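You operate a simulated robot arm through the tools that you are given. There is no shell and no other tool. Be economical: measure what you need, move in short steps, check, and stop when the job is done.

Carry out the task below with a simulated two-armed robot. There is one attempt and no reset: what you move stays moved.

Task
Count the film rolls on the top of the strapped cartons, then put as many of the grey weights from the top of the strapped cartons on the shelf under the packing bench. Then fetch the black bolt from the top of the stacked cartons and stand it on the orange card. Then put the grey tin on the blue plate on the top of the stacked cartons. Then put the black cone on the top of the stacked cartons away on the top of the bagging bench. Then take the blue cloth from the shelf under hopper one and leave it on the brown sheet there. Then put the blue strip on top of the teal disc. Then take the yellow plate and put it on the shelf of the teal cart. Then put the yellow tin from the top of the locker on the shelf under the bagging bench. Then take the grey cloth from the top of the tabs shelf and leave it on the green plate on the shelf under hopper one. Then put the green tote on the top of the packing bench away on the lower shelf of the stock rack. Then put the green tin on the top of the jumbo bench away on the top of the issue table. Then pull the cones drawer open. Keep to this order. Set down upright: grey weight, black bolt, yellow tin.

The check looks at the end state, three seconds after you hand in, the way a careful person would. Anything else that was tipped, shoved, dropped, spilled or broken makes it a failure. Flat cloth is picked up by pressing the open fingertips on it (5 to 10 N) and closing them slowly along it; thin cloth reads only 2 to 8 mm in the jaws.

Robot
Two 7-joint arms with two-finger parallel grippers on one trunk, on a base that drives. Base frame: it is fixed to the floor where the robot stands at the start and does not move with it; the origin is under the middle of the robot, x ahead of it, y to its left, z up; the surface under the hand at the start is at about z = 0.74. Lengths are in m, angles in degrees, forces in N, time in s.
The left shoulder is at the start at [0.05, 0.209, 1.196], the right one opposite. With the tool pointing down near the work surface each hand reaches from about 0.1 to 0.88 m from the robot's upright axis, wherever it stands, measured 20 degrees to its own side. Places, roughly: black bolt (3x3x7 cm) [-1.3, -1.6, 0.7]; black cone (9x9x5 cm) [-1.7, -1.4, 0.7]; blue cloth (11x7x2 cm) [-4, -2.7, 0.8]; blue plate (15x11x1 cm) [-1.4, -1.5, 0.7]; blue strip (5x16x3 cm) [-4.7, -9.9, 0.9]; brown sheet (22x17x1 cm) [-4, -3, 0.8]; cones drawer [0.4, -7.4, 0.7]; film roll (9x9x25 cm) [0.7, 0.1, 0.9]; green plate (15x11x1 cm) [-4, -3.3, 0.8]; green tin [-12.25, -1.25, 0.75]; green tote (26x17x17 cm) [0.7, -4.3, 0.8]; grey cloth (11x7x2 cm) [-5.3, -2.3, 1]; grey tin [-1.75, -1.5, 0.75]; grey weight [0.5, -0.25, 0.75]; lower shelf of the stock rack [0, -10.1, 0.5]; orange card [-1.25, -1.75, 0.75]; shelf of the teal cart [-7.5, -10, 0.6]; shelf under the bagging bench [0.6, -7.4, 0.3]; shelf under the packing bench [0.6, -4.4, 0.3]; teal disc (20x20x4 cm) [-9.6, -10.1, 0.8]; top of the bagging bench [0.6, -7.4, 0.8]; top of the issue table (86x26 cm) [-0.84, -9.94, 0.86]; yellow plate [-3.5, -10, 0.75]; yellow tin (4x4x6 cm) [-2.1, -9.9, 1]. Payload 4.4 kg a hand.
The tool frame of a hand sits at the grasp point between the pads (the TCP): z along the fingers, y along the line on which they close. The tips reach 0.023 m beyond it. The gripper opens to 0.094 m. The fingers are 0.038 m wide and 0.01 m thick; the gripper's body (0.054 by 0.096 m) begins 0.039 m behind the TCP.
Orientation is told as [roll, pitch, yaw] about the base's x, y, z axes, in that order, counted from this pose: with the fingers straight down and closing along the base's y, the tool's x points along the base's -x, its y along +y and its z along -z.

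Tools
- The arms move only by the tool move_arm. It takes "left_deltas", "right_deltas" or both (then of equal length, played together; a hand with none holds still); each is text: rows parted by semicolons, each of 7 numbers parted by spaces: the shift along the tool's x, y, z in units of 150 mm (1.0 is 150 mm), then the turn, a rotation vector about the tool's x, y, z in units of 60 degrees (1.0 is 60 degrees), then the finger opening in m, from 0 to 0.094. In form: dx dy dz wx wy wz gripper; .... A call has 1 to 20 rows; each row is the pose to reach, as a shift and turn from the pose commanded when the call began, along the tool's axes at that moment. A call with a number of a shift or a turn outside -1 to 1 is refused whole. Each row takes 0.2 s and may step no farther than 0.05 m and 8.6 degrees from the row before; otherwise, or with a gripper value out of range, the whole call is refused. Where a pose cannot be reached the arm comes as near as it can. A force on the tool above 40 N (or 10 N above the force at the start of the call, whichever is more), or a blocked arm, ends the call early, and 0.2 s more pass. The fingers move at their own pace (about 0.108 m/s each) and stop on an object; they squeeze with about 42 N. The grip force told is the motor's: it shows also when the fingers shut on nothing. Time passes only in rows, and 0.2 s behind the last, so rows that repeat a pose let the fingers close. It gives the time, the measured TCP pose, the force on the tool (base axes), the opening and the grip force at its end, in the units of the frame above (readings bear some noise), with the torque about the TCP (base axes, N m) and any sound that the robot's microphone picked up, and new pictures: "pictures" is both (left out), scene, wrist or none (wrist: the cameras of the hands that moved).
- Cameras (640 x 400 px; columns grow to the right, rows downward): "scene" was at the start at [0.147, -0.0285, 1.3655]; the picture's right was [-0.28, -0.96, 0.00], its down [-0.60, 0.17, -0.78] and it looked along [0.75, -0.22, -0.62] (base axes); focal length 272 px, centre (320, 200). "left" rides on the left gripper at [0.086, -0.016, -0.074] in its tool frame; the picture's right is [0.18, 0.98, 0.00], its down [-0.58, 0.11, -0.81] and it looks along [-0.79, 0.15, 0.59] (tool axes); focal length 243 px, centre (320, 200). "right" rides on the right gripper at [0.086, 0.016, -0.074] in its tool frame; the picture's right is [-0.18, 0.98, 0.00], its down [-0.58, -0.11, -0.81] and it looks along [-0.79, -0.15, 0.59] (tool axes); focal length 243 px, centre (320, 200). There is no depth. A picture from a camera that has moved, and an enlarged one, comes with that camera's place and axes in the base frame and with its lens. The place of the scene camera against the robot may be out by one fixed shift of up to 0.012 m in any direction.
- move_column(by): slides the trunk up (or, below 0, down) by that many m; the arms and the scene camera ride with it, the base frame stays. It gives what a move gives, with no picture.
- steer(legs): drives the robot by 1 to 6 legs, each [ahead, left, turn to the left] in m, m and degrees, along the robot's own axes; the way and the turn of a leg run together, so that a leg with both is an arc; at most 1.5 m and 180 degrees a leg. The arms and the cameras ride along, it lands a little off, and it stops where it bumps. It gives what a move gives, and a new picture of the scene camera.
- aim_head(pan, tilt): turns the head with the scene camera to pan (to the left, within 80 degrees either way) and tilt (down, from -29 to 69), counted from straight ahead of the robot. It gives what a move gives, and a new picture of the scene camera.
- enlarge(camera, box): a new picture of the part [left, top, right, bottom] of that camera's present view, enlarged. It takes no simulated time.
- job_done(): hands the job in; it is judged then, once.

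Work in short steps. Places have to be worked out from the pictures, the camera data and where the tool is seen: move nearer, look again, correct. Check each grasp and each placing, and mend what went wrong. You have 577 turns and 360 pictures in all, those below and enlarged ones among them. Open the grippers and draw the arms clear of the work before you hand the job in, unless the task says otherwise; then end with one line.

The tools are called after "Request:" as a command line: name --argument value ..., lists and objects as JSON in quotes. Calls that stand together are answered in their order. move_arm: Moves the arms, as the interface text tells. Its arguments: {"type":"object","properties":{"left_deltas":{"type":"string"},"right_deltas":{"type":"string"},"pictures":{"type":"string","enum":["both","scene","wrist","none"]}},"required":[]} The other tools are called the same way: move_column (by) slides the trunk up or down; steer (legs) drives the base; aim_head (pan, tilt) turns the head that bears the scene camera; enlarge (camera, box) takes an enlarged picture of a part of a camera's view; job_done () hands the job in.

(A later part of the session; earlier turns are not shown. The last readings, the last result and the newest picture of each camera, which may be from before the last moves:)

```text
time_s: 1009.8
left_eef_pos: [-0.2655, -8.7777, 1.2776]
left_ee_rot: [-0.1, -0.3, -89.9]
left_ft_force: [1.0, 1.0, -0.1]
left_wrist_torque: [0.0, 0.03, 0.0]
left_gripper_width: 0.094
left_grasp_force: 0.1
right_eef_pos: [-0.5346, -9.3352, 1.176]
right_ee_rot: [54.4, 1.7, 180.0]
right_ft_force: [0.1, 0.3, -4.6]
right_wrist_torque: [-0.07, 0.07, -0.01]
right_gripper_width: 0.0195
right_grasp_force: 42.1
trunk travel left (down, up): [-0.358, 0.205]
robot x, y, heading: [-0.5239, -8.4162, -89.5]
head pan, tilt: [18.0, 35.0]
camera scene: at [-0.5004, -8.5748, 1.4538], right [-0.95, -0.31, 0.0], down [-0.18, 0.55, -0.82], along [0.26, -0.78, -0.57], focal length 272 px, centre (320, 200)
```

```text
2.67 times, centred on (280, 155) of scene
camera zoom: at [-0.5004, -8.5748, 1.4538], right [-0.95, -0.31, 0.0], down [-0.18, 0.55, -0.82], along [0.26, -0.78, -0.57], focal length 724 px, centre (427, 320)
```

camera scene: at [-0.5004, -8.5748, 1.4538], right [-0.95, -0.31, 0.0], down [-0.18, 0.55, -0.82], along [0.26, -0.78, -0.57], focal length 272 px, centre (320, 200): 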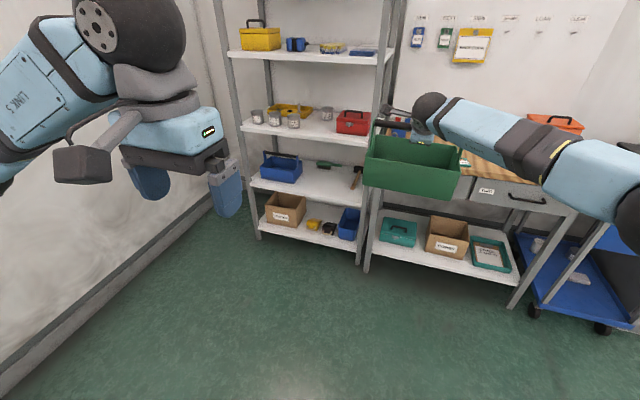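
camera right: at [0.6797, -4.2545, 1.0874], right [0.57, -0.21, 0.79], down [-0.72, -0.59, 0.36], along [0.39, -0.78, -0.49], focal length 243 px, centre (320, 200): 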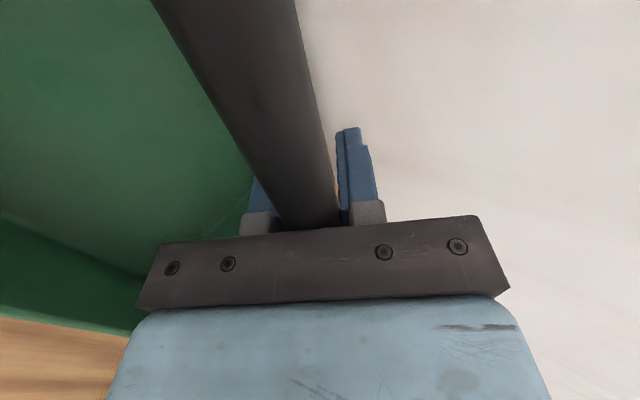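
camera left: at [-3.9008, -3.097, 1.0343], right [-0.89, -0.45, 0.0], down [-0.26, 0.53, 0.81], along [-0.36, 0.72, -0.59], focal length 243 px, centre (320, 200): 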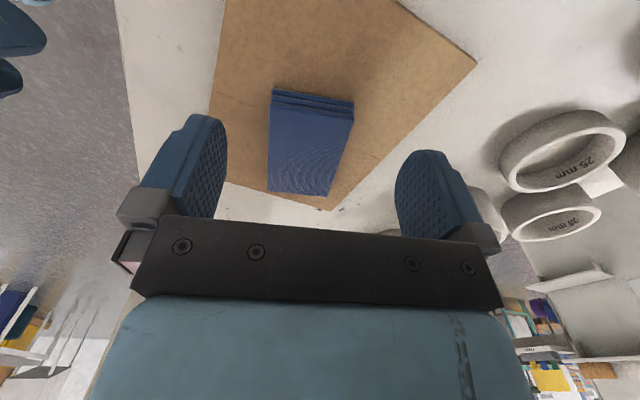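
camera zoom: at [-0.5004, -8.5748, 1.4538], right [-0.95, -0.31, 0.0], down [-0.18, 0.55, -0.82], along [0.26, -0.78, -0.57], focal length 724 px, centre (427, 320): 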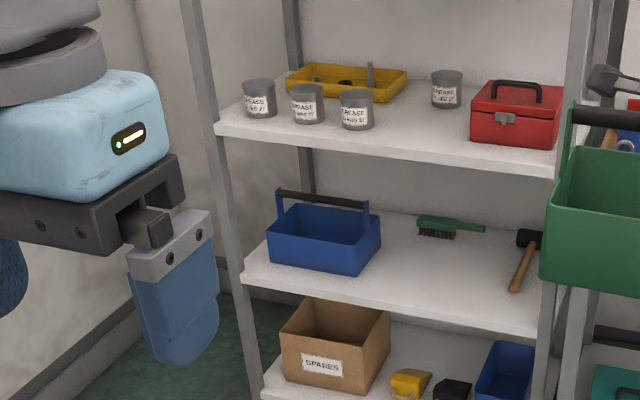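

Free space: x −0.19…0.17, y −9.92…−10.28; the shelf above starts at z≈0.87. Tote will go to [-0.01,-10.02]. I strafe left, lower the trunk.

Request:
steer --legs '[[0, 0.52, 0]]'

Request:
move_column --by -0.35

Request:
move_arm --right_deltas "0 -0.15 0.107 0 0 0 0.005; 0 -0.3 0.213 0 0 0 0.005; 0 -0.45 0.32 0 0 0 0.005; 0 -0.6 0.426 0 0 0 0.005; 0 -0.72 0.51 0 0 0 0.005; 0 -0.72 0.51 0 0 0 0.005" --pictures "none"

Request:
aim_head --pan 0 --tilt 25

```text
time_s: 1014.9
left_eef_pos: [0.2484, -8.7747, 1.2779]
left_ee_rot: [-0.2, -0.2, -90.0]
left_ft_force: [0.6, 0.0, 0.5]
left_wrist_torque: [-0.02, 0.01, 0.0]
left_gripper_width: 0.094
left_grasp_force: 0.0
right_eef_pos: [-0.0194, -9.3323, 1.1777]
right_ee_rot: [54.4, 1.7, 180.1]
right_ft_force: [0.8, -0.3, -4.7]
right_wrist_torque: [-0.11, 0.01, 0.0]
right_gripper_width: 0.0191
right_grasp_force: 41.9
trunk travel left (down, up): [-0.358, 0.205]
robot x, y, heading: [-0.0111, -8.4162, -89.5]
head pan, tilt: [18.0, 35.0]
camera scene: at [0.0148, -8.5713, 1.4538], right [-0.95, -0.32, 0.0], down [-0.18, 0.54, -0.82], along [0.26, -0.78, -0.57], focal length 272 px, centre (320, 200)
```

scene: 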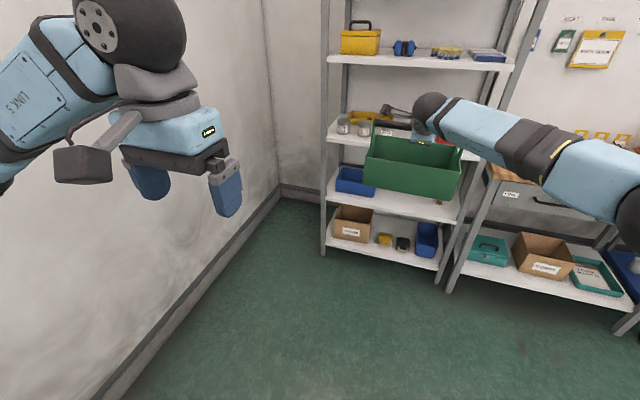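

```text
time_s: 1018.3
left_eef_pos: [0.248, -8.7726, 0.9273]
left_ee_rot: [-0.1, -0.2, -90.0]
left_ft_force: [0.6, -0.1, 0.9]
left_wrist_torque: [-0.01, -0.03, 0.0]
left_gripper_width: 0.0939
left_grasp_force: 0.3
right_eef_pos: [-0.0202, -9.3323, 0.8277]
right_ee_rot: [54.5, 1.7, 180.0]
right_ft_force: [-0.6, 1.0, -3.6]
right_wrist_torque: [-0.1, 0.04, 0.02]
right_gripper_width: 0.0193
right_grasp_force: 41.8
trunk travel left (down, up): [-0.008, 0.555]
robot x, y, heading: [-0.012, -8.4163, -89.5]
head pan, tilt: [18.0, 35.0]
```

```text
time_s: 1019.7
left_eef_pos: [0.2492, -8.7725, 0.9281]
left_ee_rot: [-0.1, -0.2, -90.1]
left_ft_force: [0.3, 0.7, -0.3]
left_wrist_torque: [-0.01, -0.02, -0.05]
left_gripper_width: 0.094
left_grasp_force: 0.0
right_eef_pos: [-0.0168, -9.3327, 0.6939]
right_ee_rot: [54.5, 1.6, 180.0]
right_ft_force: [-0.1, 0.2, -4.6]
right_wrist_torque: [-0.1, 0.03, 0.02]
right_gripper_width: 0.0192
right_grasp_force: 42.2
trunk travel left (down, up): [-0.008, 0.555]
robot x, y, heading: [-0.0104, -8.4157, -89.5]
head pan, tilt: [18.0, 35.0]
```

```text
time_s: 1020.5
left_eef_pos: [0.2486, -8.7737, 0.9275]
left_ee_rot: [-0.1, -0.1, -90.0]
left_ft_force: [0.1, 1.4, 0.3]
left_wrist_torque: [-0.04, 0.02, 0.0]
left_gripper_width: 0.094
left_grasp_force: 0.0
right_eef_pos: [-0.0174, -9.3314, 0.6944]
right_ee_rot: [54.4, 1.6, 180.0]
right_ft_force: [0.6, 0.5, -5.4]
right_wrist_torque: [-0.12, 0.09, -0.03]
right_gripper_width: 0.0192
right_grasp_force: 41.2
trunk travel left (down, up): [-0.008, 0.555]
robot x, y, heading: [-0.0111, -8.4192, -89.5]
head pan, tilt: [0.0, 25.0]
camera scene: at [-0.0123, -8.5796, 1.1195], right [-1.0, -0.01, 0.0], down [0.0, 0.42, -0.91], along [0.01, -0.91, -0.42], focal length 272 px, centre (320, 200)
```

scene: 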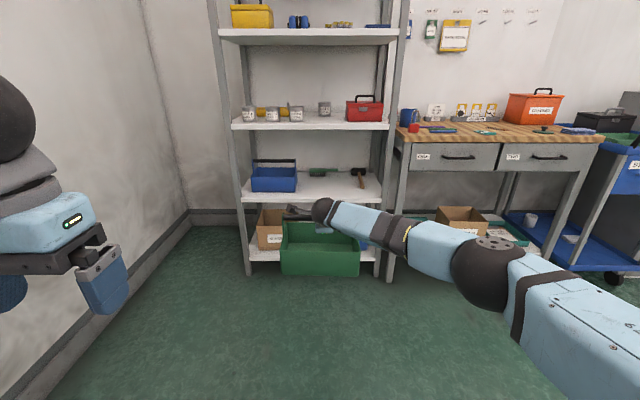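

Shelf z≈0.507, edge y≈-9.907; free x −0.22…0.14. I shift 2 cm and drive forward 0.5 m, then check clearances.

Request:
move_arm --right_deltas "-0.08 0 0 0 0 0 0.005; -0.15 0.02 -0.014 0 0 0 0.005; -0.15 0.02 -0.014 0 0 0 0.005" --pictures "none"

Request:
steer --legs '[[0.45, 0, -0.5]]'

Request:
enlarge --camera "scene" --box '[190, 130, 430, 280]'

```text
time_s: 1021.3
left_eef_pos: [0.2485, -8.7733, 0.9266]
left_ee_rot: [-0.1, -0.2, -90.1]
left_ft_force: [-0.9, 0.5, -0.8]
left_wrist_torque: [-0.02, 0.01, -0.01]
left_gripper_width: 0.0941
left_grasp_force: 0.0
right_eef_pos: [-0.0391, -9.3319, 0.698]
right_ee_rot: [54.5, 1.5, -180.0]
right_ft_force: [-0.6, 0.8, -5.5]
right_wrist_torque: [-0.09, 0.04, 0.01]
right_gripper_width: 0.0192
right_grasp_force: 41.7
trunk travel left (down, up): [-0.008, 0.555]
robot x, y, heading: [-0.0099, -8.4123, -89.5]
head pan, tilt: [0.0, 25.0]
```

```text
time_s: 1024.0
left_eef_pos: [0.2426, -9.2208, 0.9265]
left_ee_rot: [-0.1, -0.2, -90.9]
left_ft_force: [-0.3, -1.0, 0.6]
left_wrist_torque: [0.0, 0.01, -0.02]
left_gripper_width: 0.094
left_grasp_force: 0.1
right_eef_pos: [-0.0554, -9.7745, 0.6984]
right_ee_rot: [54.5, 1.7, 179.1]
right_ft_force: [-0.6, 0.3, -5.1]
right_wrist_torque: [-0.09, 0.05, 0.01]
right_gripper_width: 0.0192
right_grasp_force: 42.1
trunk travel left (down, up): [-0.008, 0.555]
robot x, y, heading: [-0.0098, -8.8618, -90.7]
head pan, tilt: [0.0, 25.0]
camera scene: at [-0.0157, -9.0248, 1.1195], right [-1.0, 0.01, 0.0], down [0.0, 0.42, -0.91], along [-0.01, -0.91, -0.42], focal length 272 px, centre (320, 200)
```

scene: 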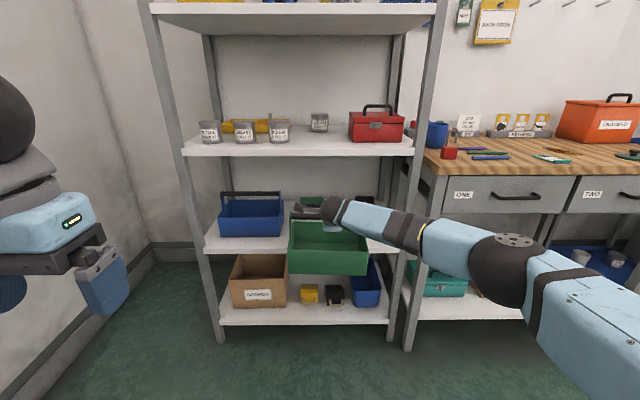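

```text
2.67 times, centred on (310, 205) of scene
camera zoom: at [-0.0157, -9.0248, 1.1195], right [-1.0, 0.01, 0.0], down [0.0, 0.42, -0.91], along [-0.01, -0.91, -0.42], focal length 724 px, centre (347, 187)
```

zoom: 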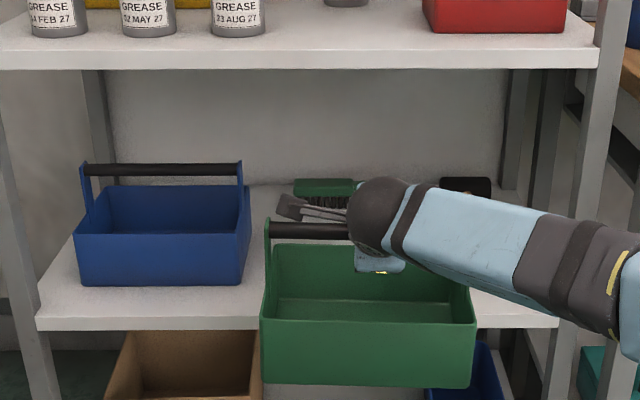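

The tote's bottom is ~4.5 cm above the shelf. I lower 2.5 cm, shift 1.5 cm left, and drive in 0.22 m.

Request:
move_arm --right_deltas "0.05 -0.07 0.048 0 0 0 0.005; 0.1 -0.136 0.0965 0 0 0 0.005; 0.1 -0.136 0.0965 0 0 0 0.005" --pictures "none"

Request:
steer --legs '[[0.12, 0, 0.5]]'

Request:
steer --legs '[[0.1, 0, 0]]'

Request:
enlarge --camera "scene" --box '[190, 130, 430, 280]'

```text
time_s: 1024.8
left_eef_pos: [0.2412, -9.2224, 0.9275]
left_ee_rot: [-0.1, -0.2, -90.9]
left_ft_force: [-0.1, 0.0, -0.9]
left_wrist_torque: [-0.02, 0.04, 0.0]
left_gripper_width: 0.0941
left_grasp_force: 0.0
right_eef_pos: [-0.0405, -9.7765, 0.6734]
right_ee_rot: [54.4, 1.6, 179.0]
right_ft_force: [-0.1, 0.9, -4.8]
right_wrist_torque: [-0.09, 0.05, -0.03]
right_gripper_width: 0.0195
right_grasp_force: 41.9
trunk travel left (down, up): [-0.008, 0.555]
robot x, y, heading: [-0.0122, -8.8567, -90.6]
head pan, tilt: [0.0, 25.0]
```

```text
time_s: 1026.0
left_eef_pos: [0.2449, -9.3398, 0.9273]
left_ee_rot: [0.0, -0.2, -90.5]
left_ft_force: [0.2, -1.0, 0.6]
left_wrist_torque: [0.0, -0.01, 0.02]
left_gripper_width: 0.0941
left_grasp_force: 0.0
right_eef_pos: [-0.0341, -9.8971, 0.673]
right_ee_rot: [54.5, 1.6, 179.5]
right_ft_force: [0.0, -0.3, -5.5]
right_wrist_torque: [-0.11, 0.07, 0.02]
right_gripper_width: 0.0193
right_grasp_force: 41.5
trunk travel left (down, up): [-0.008, 0.555]
robot x, y, heading: [-0.0096, -8.981, -90.2]
head pan, tilt: [0.0, 25.0]
camera scene: at [-0.015, -9.1449, 1.1195], right [-1.0, 0.0, 0.0], down [0.0, 0.42, -0.91], along [0.0, -0.91, -0.42], focal length 272 px, centre (320, 200)
```

scene: 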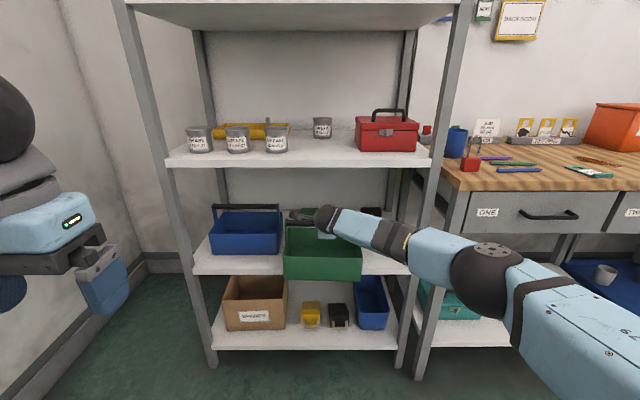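

```text
time_s: 1027.2
left_eef_pos: [0.2445, -9.44, 0.928]
left_ee_rot: [-0.1, -0.2, -90.4]
left_ft_force: [-0.1, -0.5, 0.6]
left_wrist_torque: [0.04, -0.02, -0.04]
left_gripper_width: 0.0939
left_grasp_force: 0.1
right_eef_pos: [-0.0323, -9.9975, 0.6731]
right_ee_rot: [54.5, 1.7, 179.6]
right_ft_force: [0.9, -0.5, -4.6]
right_wrist_torque: [-0.14, 0.05, 0.01]
right_gripper_width: 0.0191
right_grasp_force: 42.4
trunk travel left (down, up): [-0.008, 0.555]
robot x, y, heading: [-0.0158, -9.0782, -90.2]
head pan, tilt: [0.0, 25.0]
camera scene: at [-0.015, -9.245, 1.1194], right [-1.0, 0.0, 0.0], down [0.0, 0.42, -0.91], along [0.0, -0.91, -0.42], focal length 272 px, centre (320, 200)
```

scene: 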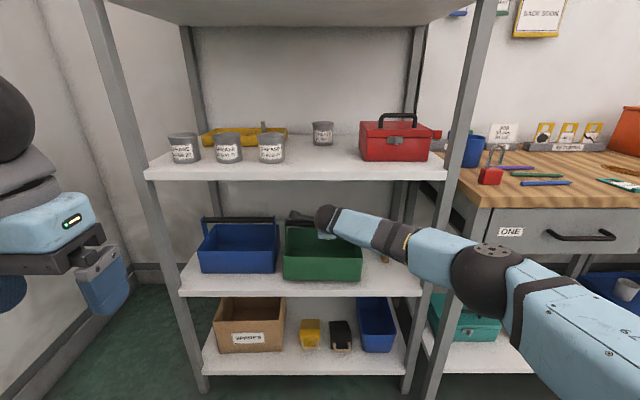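

```text
2.67 times, centred on (310, 205) of scene
camera zoom: at [-0.015, -9.245, 1.1194], right [-1.0, 0.0, 0.0], down [0.0, 0.42, -0.91], along [0.0, -0.91, -0.42], focal length 724 px, centre (347, 187)
```

zoom: 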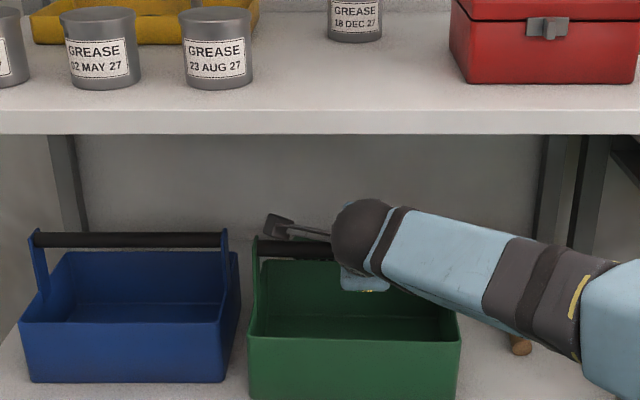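

Slightly close to the blue tote; I shift 2 cm to the right and lower to contact.

Request:
move_arm --right_deltas "-0.07 0 0 0 0 0 0.005; -0.13 0 0 0 0 0 0.005; -0.13 -0.027 0.019 0 0 0 0.005; -0.13 -0.054 0.038 0 0 0 0.005; -0.13 -0.07 0.05 0 0 0 0.005" --pictures "none"

Request:
move_arm --right_deltas "0 -0.022 0.0155 0 0 0 0.005; 0 -0.044 0.031 0 0 0 0.005" --pictures "none"

```text
time_s: 1028.4
left_eef_pos: [0.2442, -9.44, 0.9275]
left_ee_rot: [-0.2, -0.3, -90.4]
left_ft_force: [0.1, -0.3, -0.6]
left_wrist_torque: [0.02, 0.0, 0.03]
left_gripper_width: 0.094
left_grasp_force: 0.0
right_eef_pos: [-0.0513, -9.9965, 0.6612]
right_ee_rot: [54.4, 1.6, 179.5]
right_ft_force: [0.7, 0.6, -1.1]
right_wrist_torque: [-0.04, 0.37, -0.06]
right_gripper_width: 0.0193
right_grasp_force: 42.1
trunk travel left (down, up): [-0.008, 0.555]
robot x, y, heading: [-0.0119, -9.0822, -90.0]
head pan, tilt: [0.0, 25.0]
```

```text
time_s: 1029.0
left_eef_pos: [0.2461, -9.4369, 0.9284]
left_ee_rot: [-0.2, -0.4, -90.3]
left_ft_force: [-0.7, -0.5, 0.3]
left_wrist_torque: [-0.04, 0.0, -0.01]
left_gripper_width: 0.0939
left_grasp_force: 0.0
right_eef_pos: [-0.0489, -9.9973, 0.6608]
right_ee_rot: [54.9, 1.5, 179.7]
right_ft_force: [8.3, -5.3, 27.4]
right_wrist_torque: [0.51, 2.29, -0.02]
right_gripper_width: 0.0197
right_grasp_force: 41.7
trunk travel left (down, up): [-0.008, 0.555]
robot x, y, heading: [-0.008, -9.0773, -89.9]
head pan, tilt: [0.0, 25.0]
```

Set on the shelf. I ease up 2 mm, open, and draw back along the fingers.

Request:
move_arm --right_deltas "0 0.012 -0.008 0 0 0 0.005; 0 0.012 -0.008 0 0 0 0.02; 0 0.012 -0.008 0 0 0 0.03; 0 0.012 -0.008 0 0 0 0.05; 0 0.012 -0.008 0 0 0 0.06; 0 0.012 -0.15 0 0 0 0.06; 0 0.012 -0.4 0 0 0 0.06; 0 0.012 -0.65 0 0 0 0.06; 0 0.012 -0.9 0 0 0 0.06" --pictures "both"

```text
time_s: 1031.0
left_eef_pos: [0.2452, -9.4393, 0.9281]
left_ee_rot: [-0.1, -0.3, -90.3]
left_ft_force: [0.0, -0.5, 0.9]
left_wrist_torque: [0.01, 0.01, 0.0]
left_gripper_width: 0.094
left_grasp_force: 0.1
right_eef_pos: [-0.0555, -9.8859, 0.7325]
right_ee_rot: [54.6, 1.6, 179.5]
right_ft_force: [0.9, 0.5, 0.0]
right_wrist_torque: [0.0, 0.0, 0.01]
right_gripper_width: 0.0599
right_grasp_force: 0.0
trunk travel left (down, up): [-0.008, 0.555]
robot x, y, heading: [-0.0128, -9.0769, -90.2]
head pan, tilt: [0.0, 25.0]
camera scene: at [-0.0152, -9.2437, 1.1198], right [-1.0, 0.0, 0.0], down [0.0, 0.42, -0.91], along [0.0, -0.91, -0.42], focal length 272 px, centre (320, 200)
camera right: at [0.0302, -9.8346, 0.7943], right [-0.21, -0.57, 0.79], down [-0.59, 0.72, 0.36], along [-0.78, -0.39, -0.49], focal length 243 px, centre (320, 200)
```

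scene: 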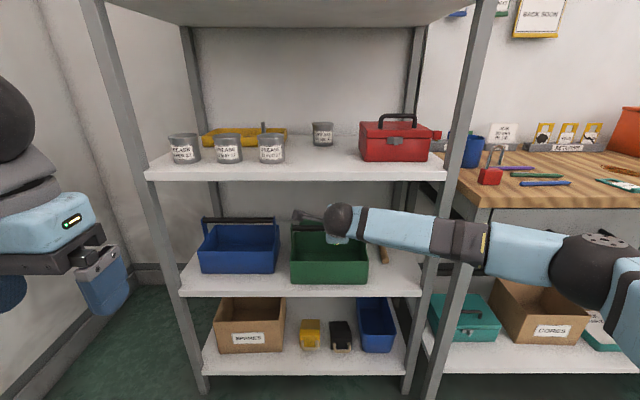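
right: 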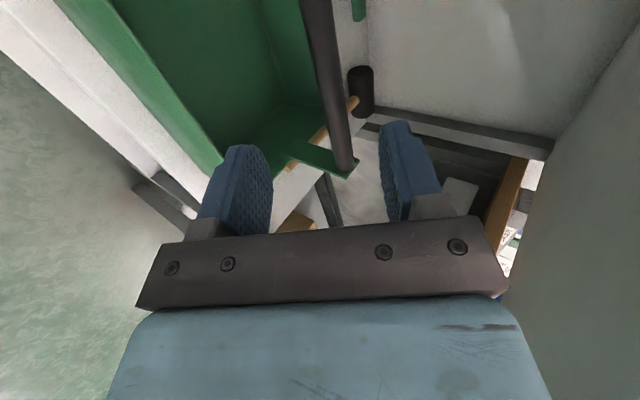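

The green tote stands on the lower shelf. I back off, raise the trunk and restore the right hand's orientation for travel.

Request:
steer --legs '[[-0.6, 0, 0]]'

Request:
move_column --by 0.3

Request:
move_arm --right_deltas "0 0 -0.1 0.12 0 0 0.06; 0 0 -0.2 0.24 0 0 0.06; 0 0 -0.3 0.36 0 0 0.06; 0 0 -0.4 0.48 0 0 0.06; 0 0 -0.5 0.6 0 0 0.06; 0 0 -0.6 0.72 0 0 0.06; 0 0 -0.7 0.84 0 0 0.06; 0 0 -0.8 0.9 0 0 0.06" --pictures "none"

Request:
move_arm --right_deltas "0 0 0 0 0 -0.13 0.06; 0 0 0 0 0 -0.26 0.06; 0 0 0 0 0 -0.39 0.06; 0 0 0 0 0 -0.52 0.06; 0 0 0 0 0 -0.65 0.06; 0 0 0 0 0 -0.78 0.06; 0 0 0 0 0 -0.9 0.06; 0 0 0 0 0 -1.0 0.06" --pictures "none"

Request:
move_arm --right_deltas "0 0 0 0 -0.05 -0.13 0.06; 0 0 0 0 -0.1 -0.26 0.06; 0 0 0 0 -0.2 -0.39 0.06; 0 0 0 0 -0.3 -0.5 0.06" --pictures "none"

```text
time_s: 1034.4
left_eef_pos: [0.2449, -8.8275, 0.9281]
left_ee_rot: [-0.1, -0.2, -91.0]
left_ft_force: [0.4, -0.2, 1.1]
left_wrist_torque: [0.0, 0.03, -0.01]
left_gripper_width: 0.094
left_grasp_force: 0.0
right_eef_pos: [-0.0587, -9.2702, 0.7334]
right_ee_rot: [54.4, 1.5, 179.1]
right_ft_force: [0.1, -0.5, -0.6]
right_wrist_torque: [-0.02, -0.04, 0.0]
right_gripper_width: 0.0603
right_grasp_force: 0.0
trunk travel left (down, up): [-0.008, 0.555]
robot x, y, heading: [-0.0077, -8.4641, -90.3]
head pan, tilt: [0.0, 25.0]
camera scene: at [-0.0133, -8.6286, 1.1197], right [-1.0, 0.01, 0.0], down [0.0, 0.42, -0.91], along [-0.01, -0.91, -0.42], focal length 272 px, centre (320, 200)
```

scene: 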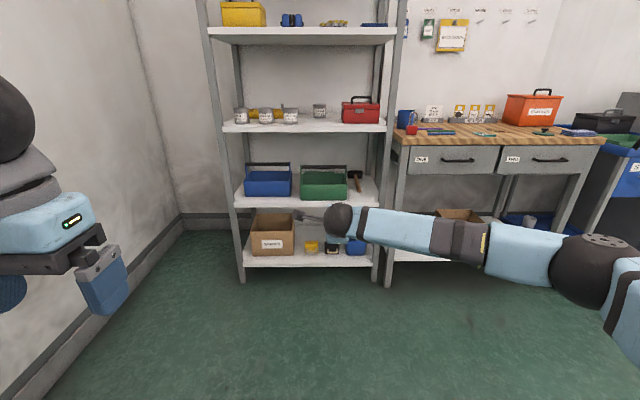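

```text
time_s: 1037.4
left_eef_pos: [0.245, -8.8271, 1.2282]
left_ee_rot: [-0.2, -0.2, -90.9]
left_ft_force: [0.4, 0.0, -0.1]
left_wrist_torque: [0.0, -0.02, 0.0]
left_gripper_width: 0.0939
left_grasp_force: 0.1
right_eef_pos: [-0.0584, -9.2696, 1.0329]
right_ee_rot: [54.4, 1.6, 179.1]
right_ft_force: [-0.3, 0.2, -0.4]
right_wrist_torque: [0.02, 0.04, 0.02]
right_gripper_width: 0.0602
right_grasp_force: 0.2
trunk travel left (down, up): [-0.308, 0.255]
robot x, y, heading: [-0.0102, -8.4636, -90.5]
head pan, tilt: [0.0, 25.0]
```

```text
time_s: 1039.2
left_eef_pos: [0.2446, -8.8256, 1.2283]
left_ee_rot: [-0.1, -0.3, -90.9]
left_ft_force: [-0.1, 0.1, 0.4]
left_wrist_torque: [-0.02, -0.01, -0.01]
left_gripper_width: 0.094
left_grasp_force: 0.1
right_eef_pos: [-0.0559, -9.1731, 1.1057]
right_ee_rot: [0.3, 1.5, 179.1]
right_ft_force: [1.0, 0.2, -0.7]
right_wrist_torque: [-0.01, -0.03, 0.0]
right_gripper_width: 0.0601
right_grasp_force: 0.1
trunk travel left (down, up): [-0.308, 0.255]
robot x, y, heading: [-0.0055, -8.4632, -90.6]
head pan, tilt: [0.0, 25.0]
```

```text
time_s: 1041.0
left_eef_pos: [0.2447, -8.8263, 1.2274]
left_ee_rot: [-0.1, -0.3, -90.9]
left_ft_force: [-0.6, 0.6, 0.3]
left_wrist_torque: [-0.01, 0.04, -0.01]
left_gripper_width: 0.0939
left_grasp_force: 0.1
right_eef_pos: [-0.0595, -9.1723, 1.1041]
right_ee_rot: [1.6, 0.4, -120.8]
right_ft_force: [-0.5, 0.3, 0.0]
right_wrist_torque: [-0.02, -0.03, 0.04]
right_gripper_width: 0.0598
right_grasp_force: 0.1
trunk travel left (down, up): [-0.308, 0.255]
robot x, y, heading: [-0.0072, -8.4623, -90.5]
head pan, tilt: [0.0, 25.0]
```

```text
refused: row 3 steps farther than a row can; nothing moved
```

I finish squaring the hand, then turn west and drive along the open south aisle toward the jumbo bench area.

Request:
move_arm --right_deltas "0 0 0 0 0 -0.13 0.06; 0 0 0 0 0 -0.26 0.06; 0 0 0 0 0 -0.39 0.06; 0 0 0 0 0 -0.5 0.06" --pictures "none"

Request:
steer --legs '[[0, 0, -89.5], [1.45, 0, 0], [1.45, 0, 0], [1.45, 0, 0], [1.45, 0, 0], [1.45, 0, 0]]'

```text
time_s: 1042.0
left_eef_pos: [0.2441, -8.8269, 1.2276]
left_ee_rot: [-0.1, -0.2, -90.9]
left_ft_force: [0.4, -0.3, -0.3]
left_wrist_torque: [-0.01, -0.03, 0.0]
left_gripper_width: 0.0936
left_grasp_force: 0.0
right_eef_pos: [-0.0592, -9.172, 1.1011]
right_ee_rot: [1.5, -0.4, -90.8]
right_ft_force: [0.1, 0.2, 0.0]
right_wrist_torque: [-0.02, -0.03, -0.02]
right_gripper_width: 0.0602
right_grasp_force: 0.1
trunk travel left (down, up): [-0.308, 0.255]
robot x, y, heading: [-0.0101, -8.4659, -90.5]
head pan, tilt: [0.0, 25.0]
```

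```text
time_s: 1080.5
left_eef_pos: [-7.5917, -7.7071, 1.2275]
left_ee_rot: [0.0, -0.2, 171.4]
left_ft_force: [0.4, -0.4, -0.2]
left_wrist_torque: [-0.01, 0.01, -0.03]
left_gripper_width: 0.094
left_grasp_force: 0.1
right_eef_pos: [-7.8931, -7.3576, 1.1023]
right_ee_rot: [1.6, -0.3, 171.4]
right_ft_force: [0.0, 0.3, 0.2]
right_wrist_torque: [0.01, 0.0, 0.0]
right_gripper_width: 0.0601
right_grasp_force: 0.1
trunk travel left (down, up): [-0.308, 0.255]
robot x, y, heading: [-7.1955, -7.505, 171.7]
head pan, tilt: [0.0, 25.0]
camera scene: at [-7.3586, -7.4869, 1.4197], right [0.14, 0.99, 0.0], down [0.42, -0.06, -0.91], along [-0.9, 0.13, -0.42], focal length 272 px, centre (320, 200)
```

scene: 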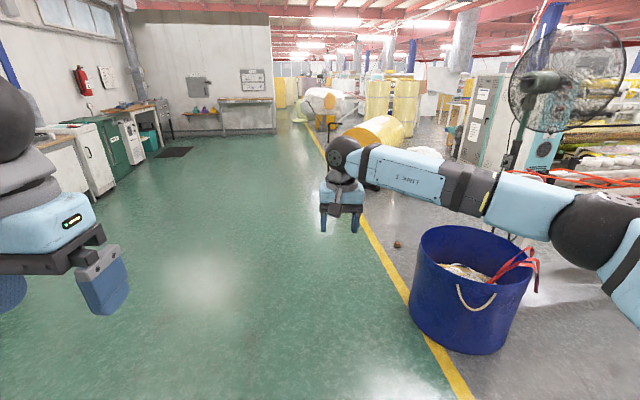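

Heading drifted; a blue bin and fan are to the right. I look north-west to find the way to the jumbo bench.

Request:
steer --legs '[[0.3, 0.5, 8]]'

Request:
aim_head --pan -40 --tilt 8

```text
time_s: 1085.5
left_eef_pos: [-7.8946, -8.2494, 1.2279]
left_ee_rot: [0.0, -0.2, 179.6]
left_ft_force: [0.1, 0.3, 0.1]
left_wrist_torque: [-0.04, -0.01, 0.03]
left_gripper_width: 0.0942
left_grasp_force: 0.1
right_eef_pos: [-8.2406, -7.9475, 1.1033]
right_ee_rot: [1.6, -0.4, 179.6]
right_ft_force: [-0.2, -0.3, -0.8]
right_wrist_torque: [0.02, -0.01, -0.01]
right_gripper_width: 0.0601
right_grasp_force: 0.0
trunk travel left (down, up): [-0.308, 0.255]
robot x, y, heading: [-7.5321, -7.9917, 179.7]
head pan, tilt: [0.0, 25.0]
camera scene: at [-7.6961, -7.998, 1.4197], right [0.0, 1.0, 0.0], down [0.42, 0.0, -0.91], along [-0.91, 0.0, -0.42], focal length 272 px, centre (320, 200)
```

scene: 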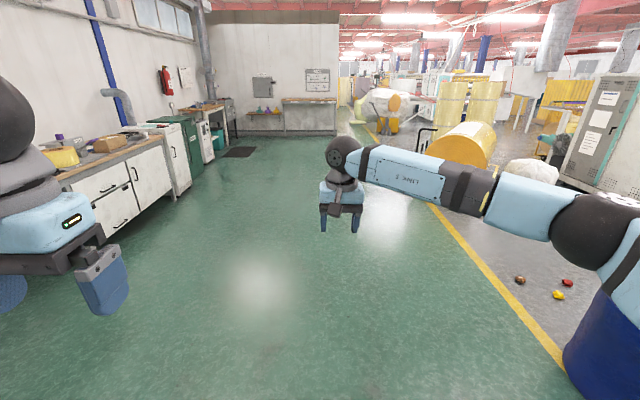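

```text
time_s: 1086.6
left_eef_pos: [-7.893, -8.249, 1.2275]
left_ee_rot: [-0.2, -0.3, 179.6]
left_ft_force: [0.2, 0.6, 0.6]
left_wrist_torque: [0.02, -0.01, -0.03]
left_gripper_width: 0.0941
left_grasp_force: 0.0
right_eef_pos: [-8.2419, -7.9482, 1.1037]
right_ee_rot: [1.6, -0.5, 179.6]
right_ft_force: [0.1, -0.2, 0.0]
right_wrist_torque: [0.02, 0.0, 0.0]
right_gripper_width: 0.0601
right_grasp_force: 0.1
trunk travel left (down, up): [-0.308, 0.255]
robot x, y, heading: [-7.5328, -7.9896, 179.7]
head pan, tilt: [-40.0, 8.0]
camera scene: at [-7.6749, -7.9385, 1.4473], right [0.64, 0.77, 0.0], down [0.11, -0.09, -0.99], along [-0.76, 0.64, -0.14], focal length 272 px, centre (320, 200)
```

scene: 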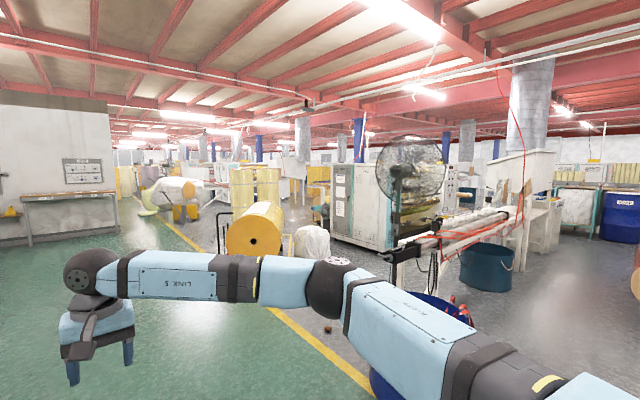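

The jumbo bench seems reachable via the north aisle (y≈-1.3), seen earlier as a small table far down it. I turn back east and go round.

Request:
steer --legs '[[0, 0, 180], [1.45, 0, 0], [1.45, 0, 0], [1.45, 0, 0]]'

Request:
aim_head --pan 0 --tilt 20

```text
time_s: 1115.1
left_eef_pos: [-2.7235, -7.8439, 1.2271]
left_ee_rot: [-0.1, -0.1, -1.8]
left_ft_force: [-0.3, 0.2, 0.4]
left_wrist_torque: [0.02, -0.01, 0.02]
left_gripper_width: 0.094
left_grasp_force: 0.1
right_eef_pos: [-2.3832, -8.1529, 1.1021]
right_ee_rot: [1.7, -0.3, -2.0]
right_ft_force: [0.1, 0.7, 0.1]
right_wrist_torque: [-0.03, 0.02, 0.01]
right_gripper_width: 0.0601
right_grasp_force: 0.1
trunk travel left (down, up): [-0.308, 0.255]
robot x, y, heading: [-3.0947, -8.0871, -1.6]
head pan, tilt: [-40.0, 8.0]
camera scene: at [-2.9564, -8.1586, 1.4473], right [-0.66, -0.75, 0.0], down [-0.1, 0.09, -0.99], along [0.74, -0.66, -0.14], focal length 272 px, centre (320, 200)
```

scene: 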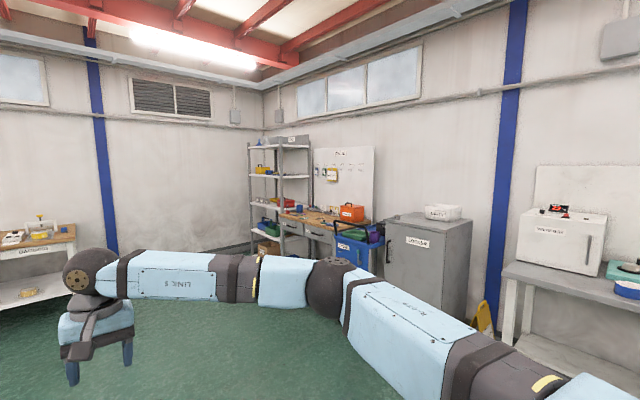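

```text
time_s: 1116.2
left_eef_pos: [-2.7222, -7.8438, 1.227]
left_ee_rot: [-0.1, -0.1, -1.9]
left_ft_force: [0.1, 0.1, -0.8]
left_wrist_torque: [-0.01, 0.01, -0.01]
left_gripper_width: 0.0941
left_grasp_force: 0.0
right_eef_pos: [-2.3834, -8.1535, 1.1023]
right_ee_rot: [1.5, -0.3, -1.9]
right_ft_force: [0.1, 0.7, 0.0]
right_wrist_torque: [0.02, -0.03, -0.01]
right_gripper_width: 0.06
right_grasp_force: 0.1
trunk travel left (down, up): [-0.308, 0.255]
robot x, y, heading: [-3.0908, -8.0879, -1.6]
head pan, tilt: [0.0, 20.0]
camera scene: at [-2.9326, -8.0998, 1.4278], right [-0.03, -1.0, 0.0], down [-0.34, 0.01, -0.94], along [0.94, -0.03, -0.34], focal length 272 px, centre (320, 200)
```

scene: 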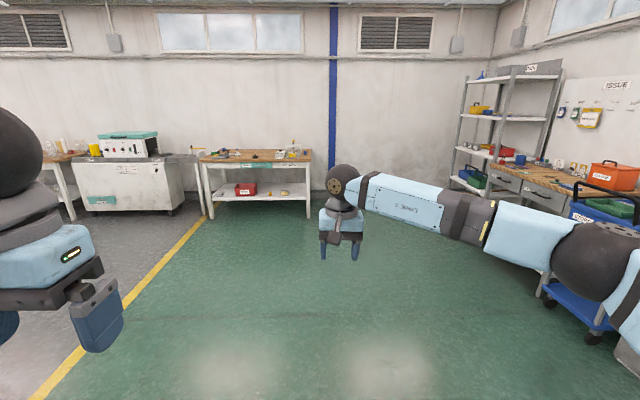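

Then north past the roll pallet as before.

Request:
steer --legs '[[1.15, 0.3, 1.6], [0, 0, 90], [1.4, 0, 0], [1.4, 0, 0], [0.9, 0, 0]]'

Request:
steer --legs '[[0.5, 0.7, 0], [1.1, 0, 0], [1.1, 0, 0]]'

```text
time_s: 1143.2
left_eef_pos: [-1.5943, -3.7971, 1.2282]
left_ee_rot: [-0.1, -0.2, 78.0]
left_ft_force: [-0.9, 0.0, -0.1]
left_wrist_torque: [0.0, 0.01, -0.02]
left_gripper_width: 0.094
left_grasp_force: 0.0
right_eef_pos: [-1.2295, -3.5174, 1.103]
right_ee_rot: [1.6, -0.3, 77.8]
right_ft_force: [-0.7, -0.1, -0.1]
right_wrist_torque: [-0.02, -0.01, 0.03]
right_gripper_width: 0.0598
right_grasp_force: 0.1
trunk travel left (down, up): [-0.308, 0.255]
robot x, y, heading: [-1.4183, -4.2016, 78.0]
head pan, tilt: [0.0, 20.0]
camera scene: at [-1.3871, -4.0495, 1.4278], right [0.98, -0.2, 0.0], down [-0.07, -0.34, -0.94], along [0.19, 0.92, -0.34], focal length 272 px, centre (320, 200)
```

scene: 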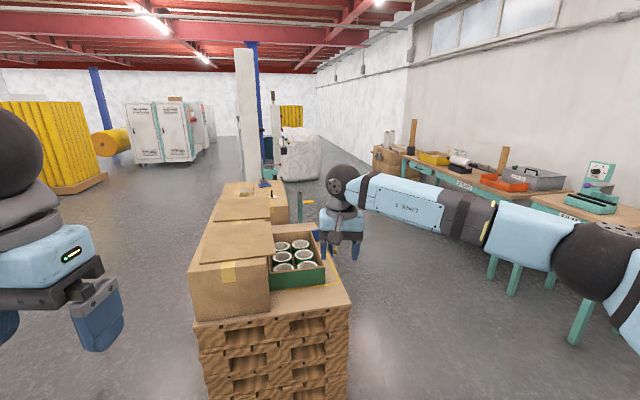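

```text
time_s: 1151.5
left_eef_pos: [-2.1519, -2.9737, 1.227]
left_ee_rot: [-0.2, -0.1, 77.8]
left_ft_force: [0.3, -0.1, 0.1]
left_wrist_torque: [-0.03, 0.0, -0.05]
left_gripper_width: 0.0938
left_grasp_force: 0.0
right_eef_pos: [-1.7848, -2.6925, 1.1005]
right_ee_rot: [1.5, -0.4, 77.8]
right_ft_force: [1.0, -0.2, 0.0]
right_wrist_torque: [0.02, 0.04, 0.05]
right_gripper_width: 0.0599
right_grasp_force: 0.0
trunk travel left (down, up): [-0.308, 0.255]
robot x, y, heading: [-1.9757, -3.382, 78.2]
head pan, tilt: [0.0, 20.0]
stopped in leg 2: the robot was blocked; the commanded pose is now the measured one
camera scene: at [-1.9447, -3.2251, 1.4272], right [0.98, -0.21, 0.0], down [-0.07, -0.34, -0.94], along [0.19, 0.92, -0.34], focal length 272 px, centre (320, 200)
```

scene: 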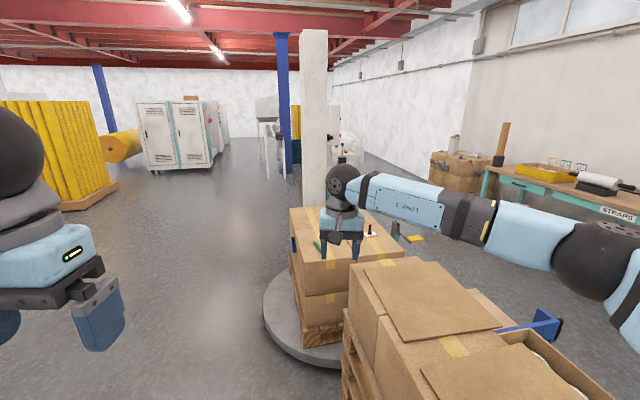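

The base nudged the box pallet because of heading drift (nothing toppled; the bolt still stands). I back off, shift left and square up.

Request:
steer --legs '[[-0.2, 0, 0], [0, 0.75, 12]]'

Request:
steer --legs '[[1.1, 0, 0], [0.95, 0, 0]]'

```text
time_s: 1159.7
left_eef_pos: [-3.0244, -3.1362, 1.2277]
left_ee_rot: [-0.1, -0.2, 90.0]
left_ft_force: [-0.3, 0.3, 1.0]
left_wrist_torque: [-0.04, -0.01, 0.0]
left_gripper_width: 0.0941
left_grasp_force: 0.1
right_eef_pos: [-2.7244, -2.7857, 1.1038]
right_ee_rot: [1.7, -0.6, 89.8]
right_ft_force: [-1.1, 0.6, -0.1]
right_wrist_torque: [-0.01, 0.0, -0.03]
right_gripper_width: 0.0599
right_grasp_force: 0.1
trunk travel left (down, up): [-0.308, 0.255]
robot x, y, heading: [-2.7639, -3.4952, 90.5]
head pan, tilt: [0.0, 20.0]
camera scene: at [-2.7696, -3.3393, 1.4278], right [1.0, 0.01, 0.0], down [0.0, -0.34, -0.94], along [-0.01, 0.94, -0.34], focal length 272 px, centre (320, 200)
```

scene: 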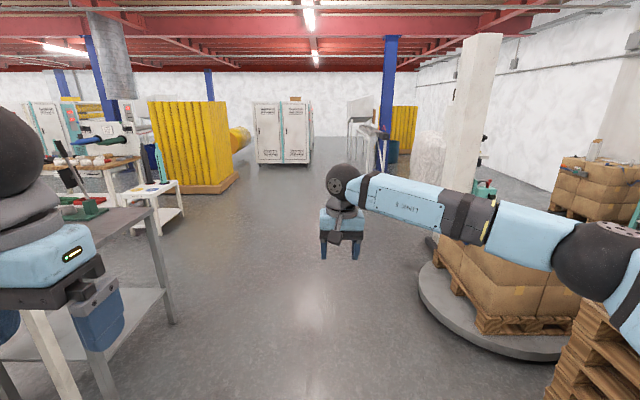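

```text
time_s: 1170.0
left_eef_pos: [-3.0365, -1.059, 1.2286]
left_ee_rot: [-0.1, -0.1, 89.7]
left_ft_force: [0.1, -0.4, -0.9]
left_wrist_torque: [0.0, -0.05, 0.0]
left_gripper_width: 0.0942
left_grasp_force: 0.1
right_eef_pos: [-2.7363, -0.7092, 1.1037]
right_ee_rot: [1.6, -0.5, 89.5]
right_ft_force: [-0.3, 0.2, 0.1]
right_wrist_torque: [0.02, 0.01, 0.0]
right_gripper_width: 0.0599
right_grasp_force: 0.1
trunk travel left (down, up): [-0.308, 0.255]
robot x, y, heading: [-2.7832, -1.4196, 90.0]
head pan, tilt: [0.0, 20.0]
camera scene: at [-2.7825, -1.2622, 1.4278], right [1.0, 0.0, 0.0], down [0.0, -0.34, -0.94], along [0.0, 0.94, -0.34], focal length 272 px, centre (320, 200)
```

scene: 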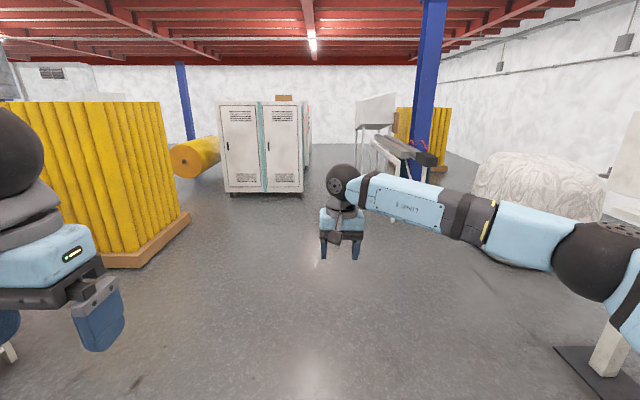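

Now west along the aisle, in stages.

Request:
steer --legs '[[0, 0, 90], [1.3, -0.1, 0], [1.2, 0, 0]]'

Request:
aim_head --pan 0 --tilt 12

```text
time_s: 1186.2
left_eef_pos: [-5.6404, -1.6297, 1.2277]
left_ee_rot: [-0.2, -0.3, -178.6]
left_ft_force: [0.6, 0.1, -0.2]
left_wrist_torque: [0.0, -0.03, -0.03]
left_gripper_width: 0.094
left_grasp_force: 0.0
right_eef_pos: [-5.9975, -1.3391, 1.1024]
right_ee_rot: [1.7, -0.4, -178.8]
right_ft_force: [0.2, 0.5, 0.0]
right_wrist_torque: [0.02, 0.01, 0.0]
right_gripper_width: 0.0598
right_grasp_force: 0.1
trunk travel left (down, up): [-0.308, 0.255]
robot x, y, heading: [-5.2851, -1.3622, -178.1]
head pan, tilt: [0.0, 20.0]
camera scene: at [-5.4505, -1.3719, 1.4278], right [-0.03, 1.0, 0.0], down [0.34, 0.01, -0.94], along [-0.94, -0.03, -0.34], focal length 272 px, centre (320, 200)
```

scene: 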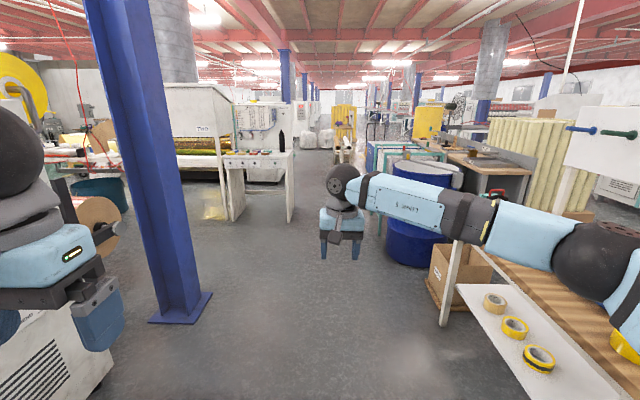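

```text
time_s: 1186.9
left_eef_pos: [-5.6391, -1.629, 1.2283]
left_ee_rot: [-0.1, -0.3, -178.6]
left_ft_force: [0.5, 0.9, -0.3]
left_wrist_torque: [0.02, -0.02, -0.01]
left_gripper_width: 0.0942
left_grasp_force: 0.2
right_eef_pos: [-5.9975, -1.3389, 1.1041]
right_ee_rot: [1.6, -0.5, -178.7]
right_ft_force: [-0.4, 0.2, -0.3]
right_wrist_torque: [0.0, 0.03, -0.02]
right_gripper_width: 0.0604
right_grasp_force: 0.1
trunk travel left (down, up): [-0.308, 0.255]
robot x, y, heading: [-5.284, -1.3611, -178.2]
head pan, tilt: [0.0, 12.0]
camera scene: at [-5.4505, -1.3719, 1.4408], right [-0.03, 1.0, 0.0], down [0.21, 0.01, -0.98], along [-0.98, -0.03, -0.21], focal length 272 px, centre (320, 200)
```

scene: 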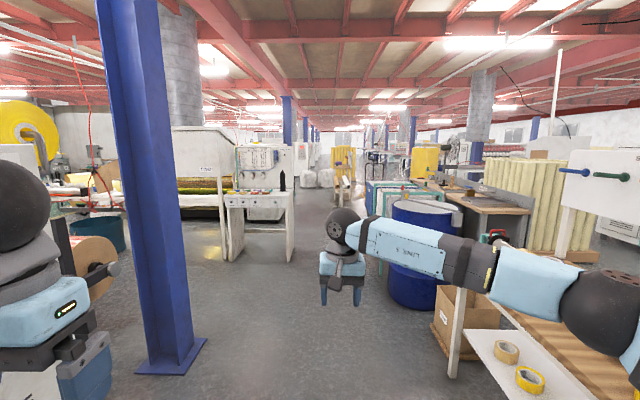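

Corridor continues, centre y≈-1.25. I go on.

Request:
steer --legs '[[1.35, -0.1, -1.8], [1.2, 0, 0]]'

```text
time_s: 1199.4
left_eef_pos: [-8.2226, -1.4764, 1.2276]
left_ee_rot: [0.0, -0.3, 177.4]
left_ft_force: [-0.2, 0.7, 0.0]
left_wrist_torque: [0.0, 0.0, 0.01]
left_gripper_width: 0.0941
left_grasp_force: 0.0
right_eef_pos: [-8.5598, -1.1629, 1.1025]
right_ee_rot: [1.6, -0.6, 177.2]
right_ft_force: [0.2, 0.8, 0.0]
right_wrist_torque: [-0.02, -0.03, -0.01]
right_gripper_width: 0.0602
right_grasp_force: 0.1
trunk travel left (down, up): [-0.308, 0.255]
robot x, y, heading: [-7.8529, -1.2351, 177.8]
head pan, tilt: [0.0, 12.0]
camera scene: at [-8.017, -1.2331, 1.4408], right [0.04, 1.0, 0.0], down [0.21, -0.01, -0.98], along [-0.98, 0.04, -0.21], focal length 272 px, centre (320, 200)
```

scene: 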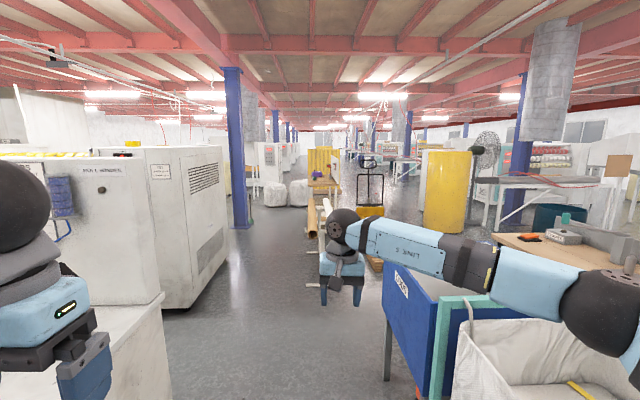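

A stand with core rolls lies before a wooden table (the jumbo bench). I advance to x≈-9.5, keeping left.

Request:
steer --legs '[[1.2, 0.08, 2], [0.5, 0.2, 0]]'

Request:
aim_head --pan -5 --tilt 20

```text
time_s: 1203.2
left_eef_pos: [-8.9343, -1.5179, 1.2283]
left_ee_rot: [0.3, -0.1, -179.8]
left_ft_force: [-0.3, -0.3, 0.6]
left_wrist_torque: [-0.04, -0.03, 0.02]
left_gripper_width: 0.0942
left_grasp_force: 0.2
right_eef_pos: [-9.2825, -1.2119, 1.1066]
right_ee_rot: [1.8, -0.8, 179.4]
right_ft_force: [-0.7, 0.6, -0.3]
right_wrist_torque: [0.01, -0.01, 0.01]
right_gripper_width: 0.0601
right_grasp_force: 0.0
trunk travel left (down, up): [-0.308, 0.255]
robot x, y, heading: [-8.5779, -1.2639, 179.5]
head pan, tilt: [0.0, 12.0]
stopped in leg 1: the robot was blocked; the commanded pose is now the measured one
camera scene: at [-8.7347, -1.2634, 1.442], right [0.0, 1.0, 0.0], down [0.2, 0.0, -0.98], along [-0.98, 0.0, -0.2], focal length 272 px, centre (320, 200)
```

scene: 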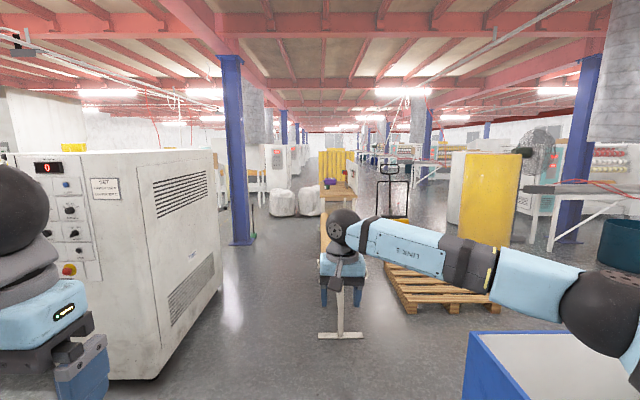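

```text
time_s: 1203.9
left_eef_pos: [-8.9325, -1.5199, 1.2284]
left_ee_rot: [0.3, 0.0, -180.0]
left_ft_force: [-0.1, 0.5, -1.3]
left_wrist_torque: [0.04, 0.0, -0.05]
left_gripper_width: 0.094
left_grasp_force: 0.1
right_eef_pos: [-9.2812, -1.212, 1.1067]
right_ee_rot: [1.8, -0.9, 179.1]
right_ft_force: [-0.5, 0.2, 0.1]
right_wrist_torque: [-0.02, 0.04, -0.02]
right_gripper_width: 0.0603
right_grasp_force: 0.0
trunk travel left (down, up): [-0.308, 0.255]
robot x, y, heading: [-8.5782, -1.2632, 179.5]
head pan, tilt: [-5.0, 20.0]
camera scene: at [-8.7325, -1.2567, 1.4291], right [0.09, 1.0, 0.0], down [0.33, -0.03, -0.94], along [-0.94, 0.09, -0.33], focal length 272 px, centre (320, 200)
```

scene: 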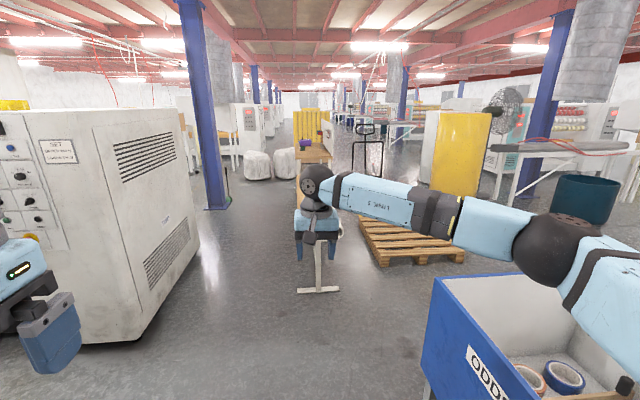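

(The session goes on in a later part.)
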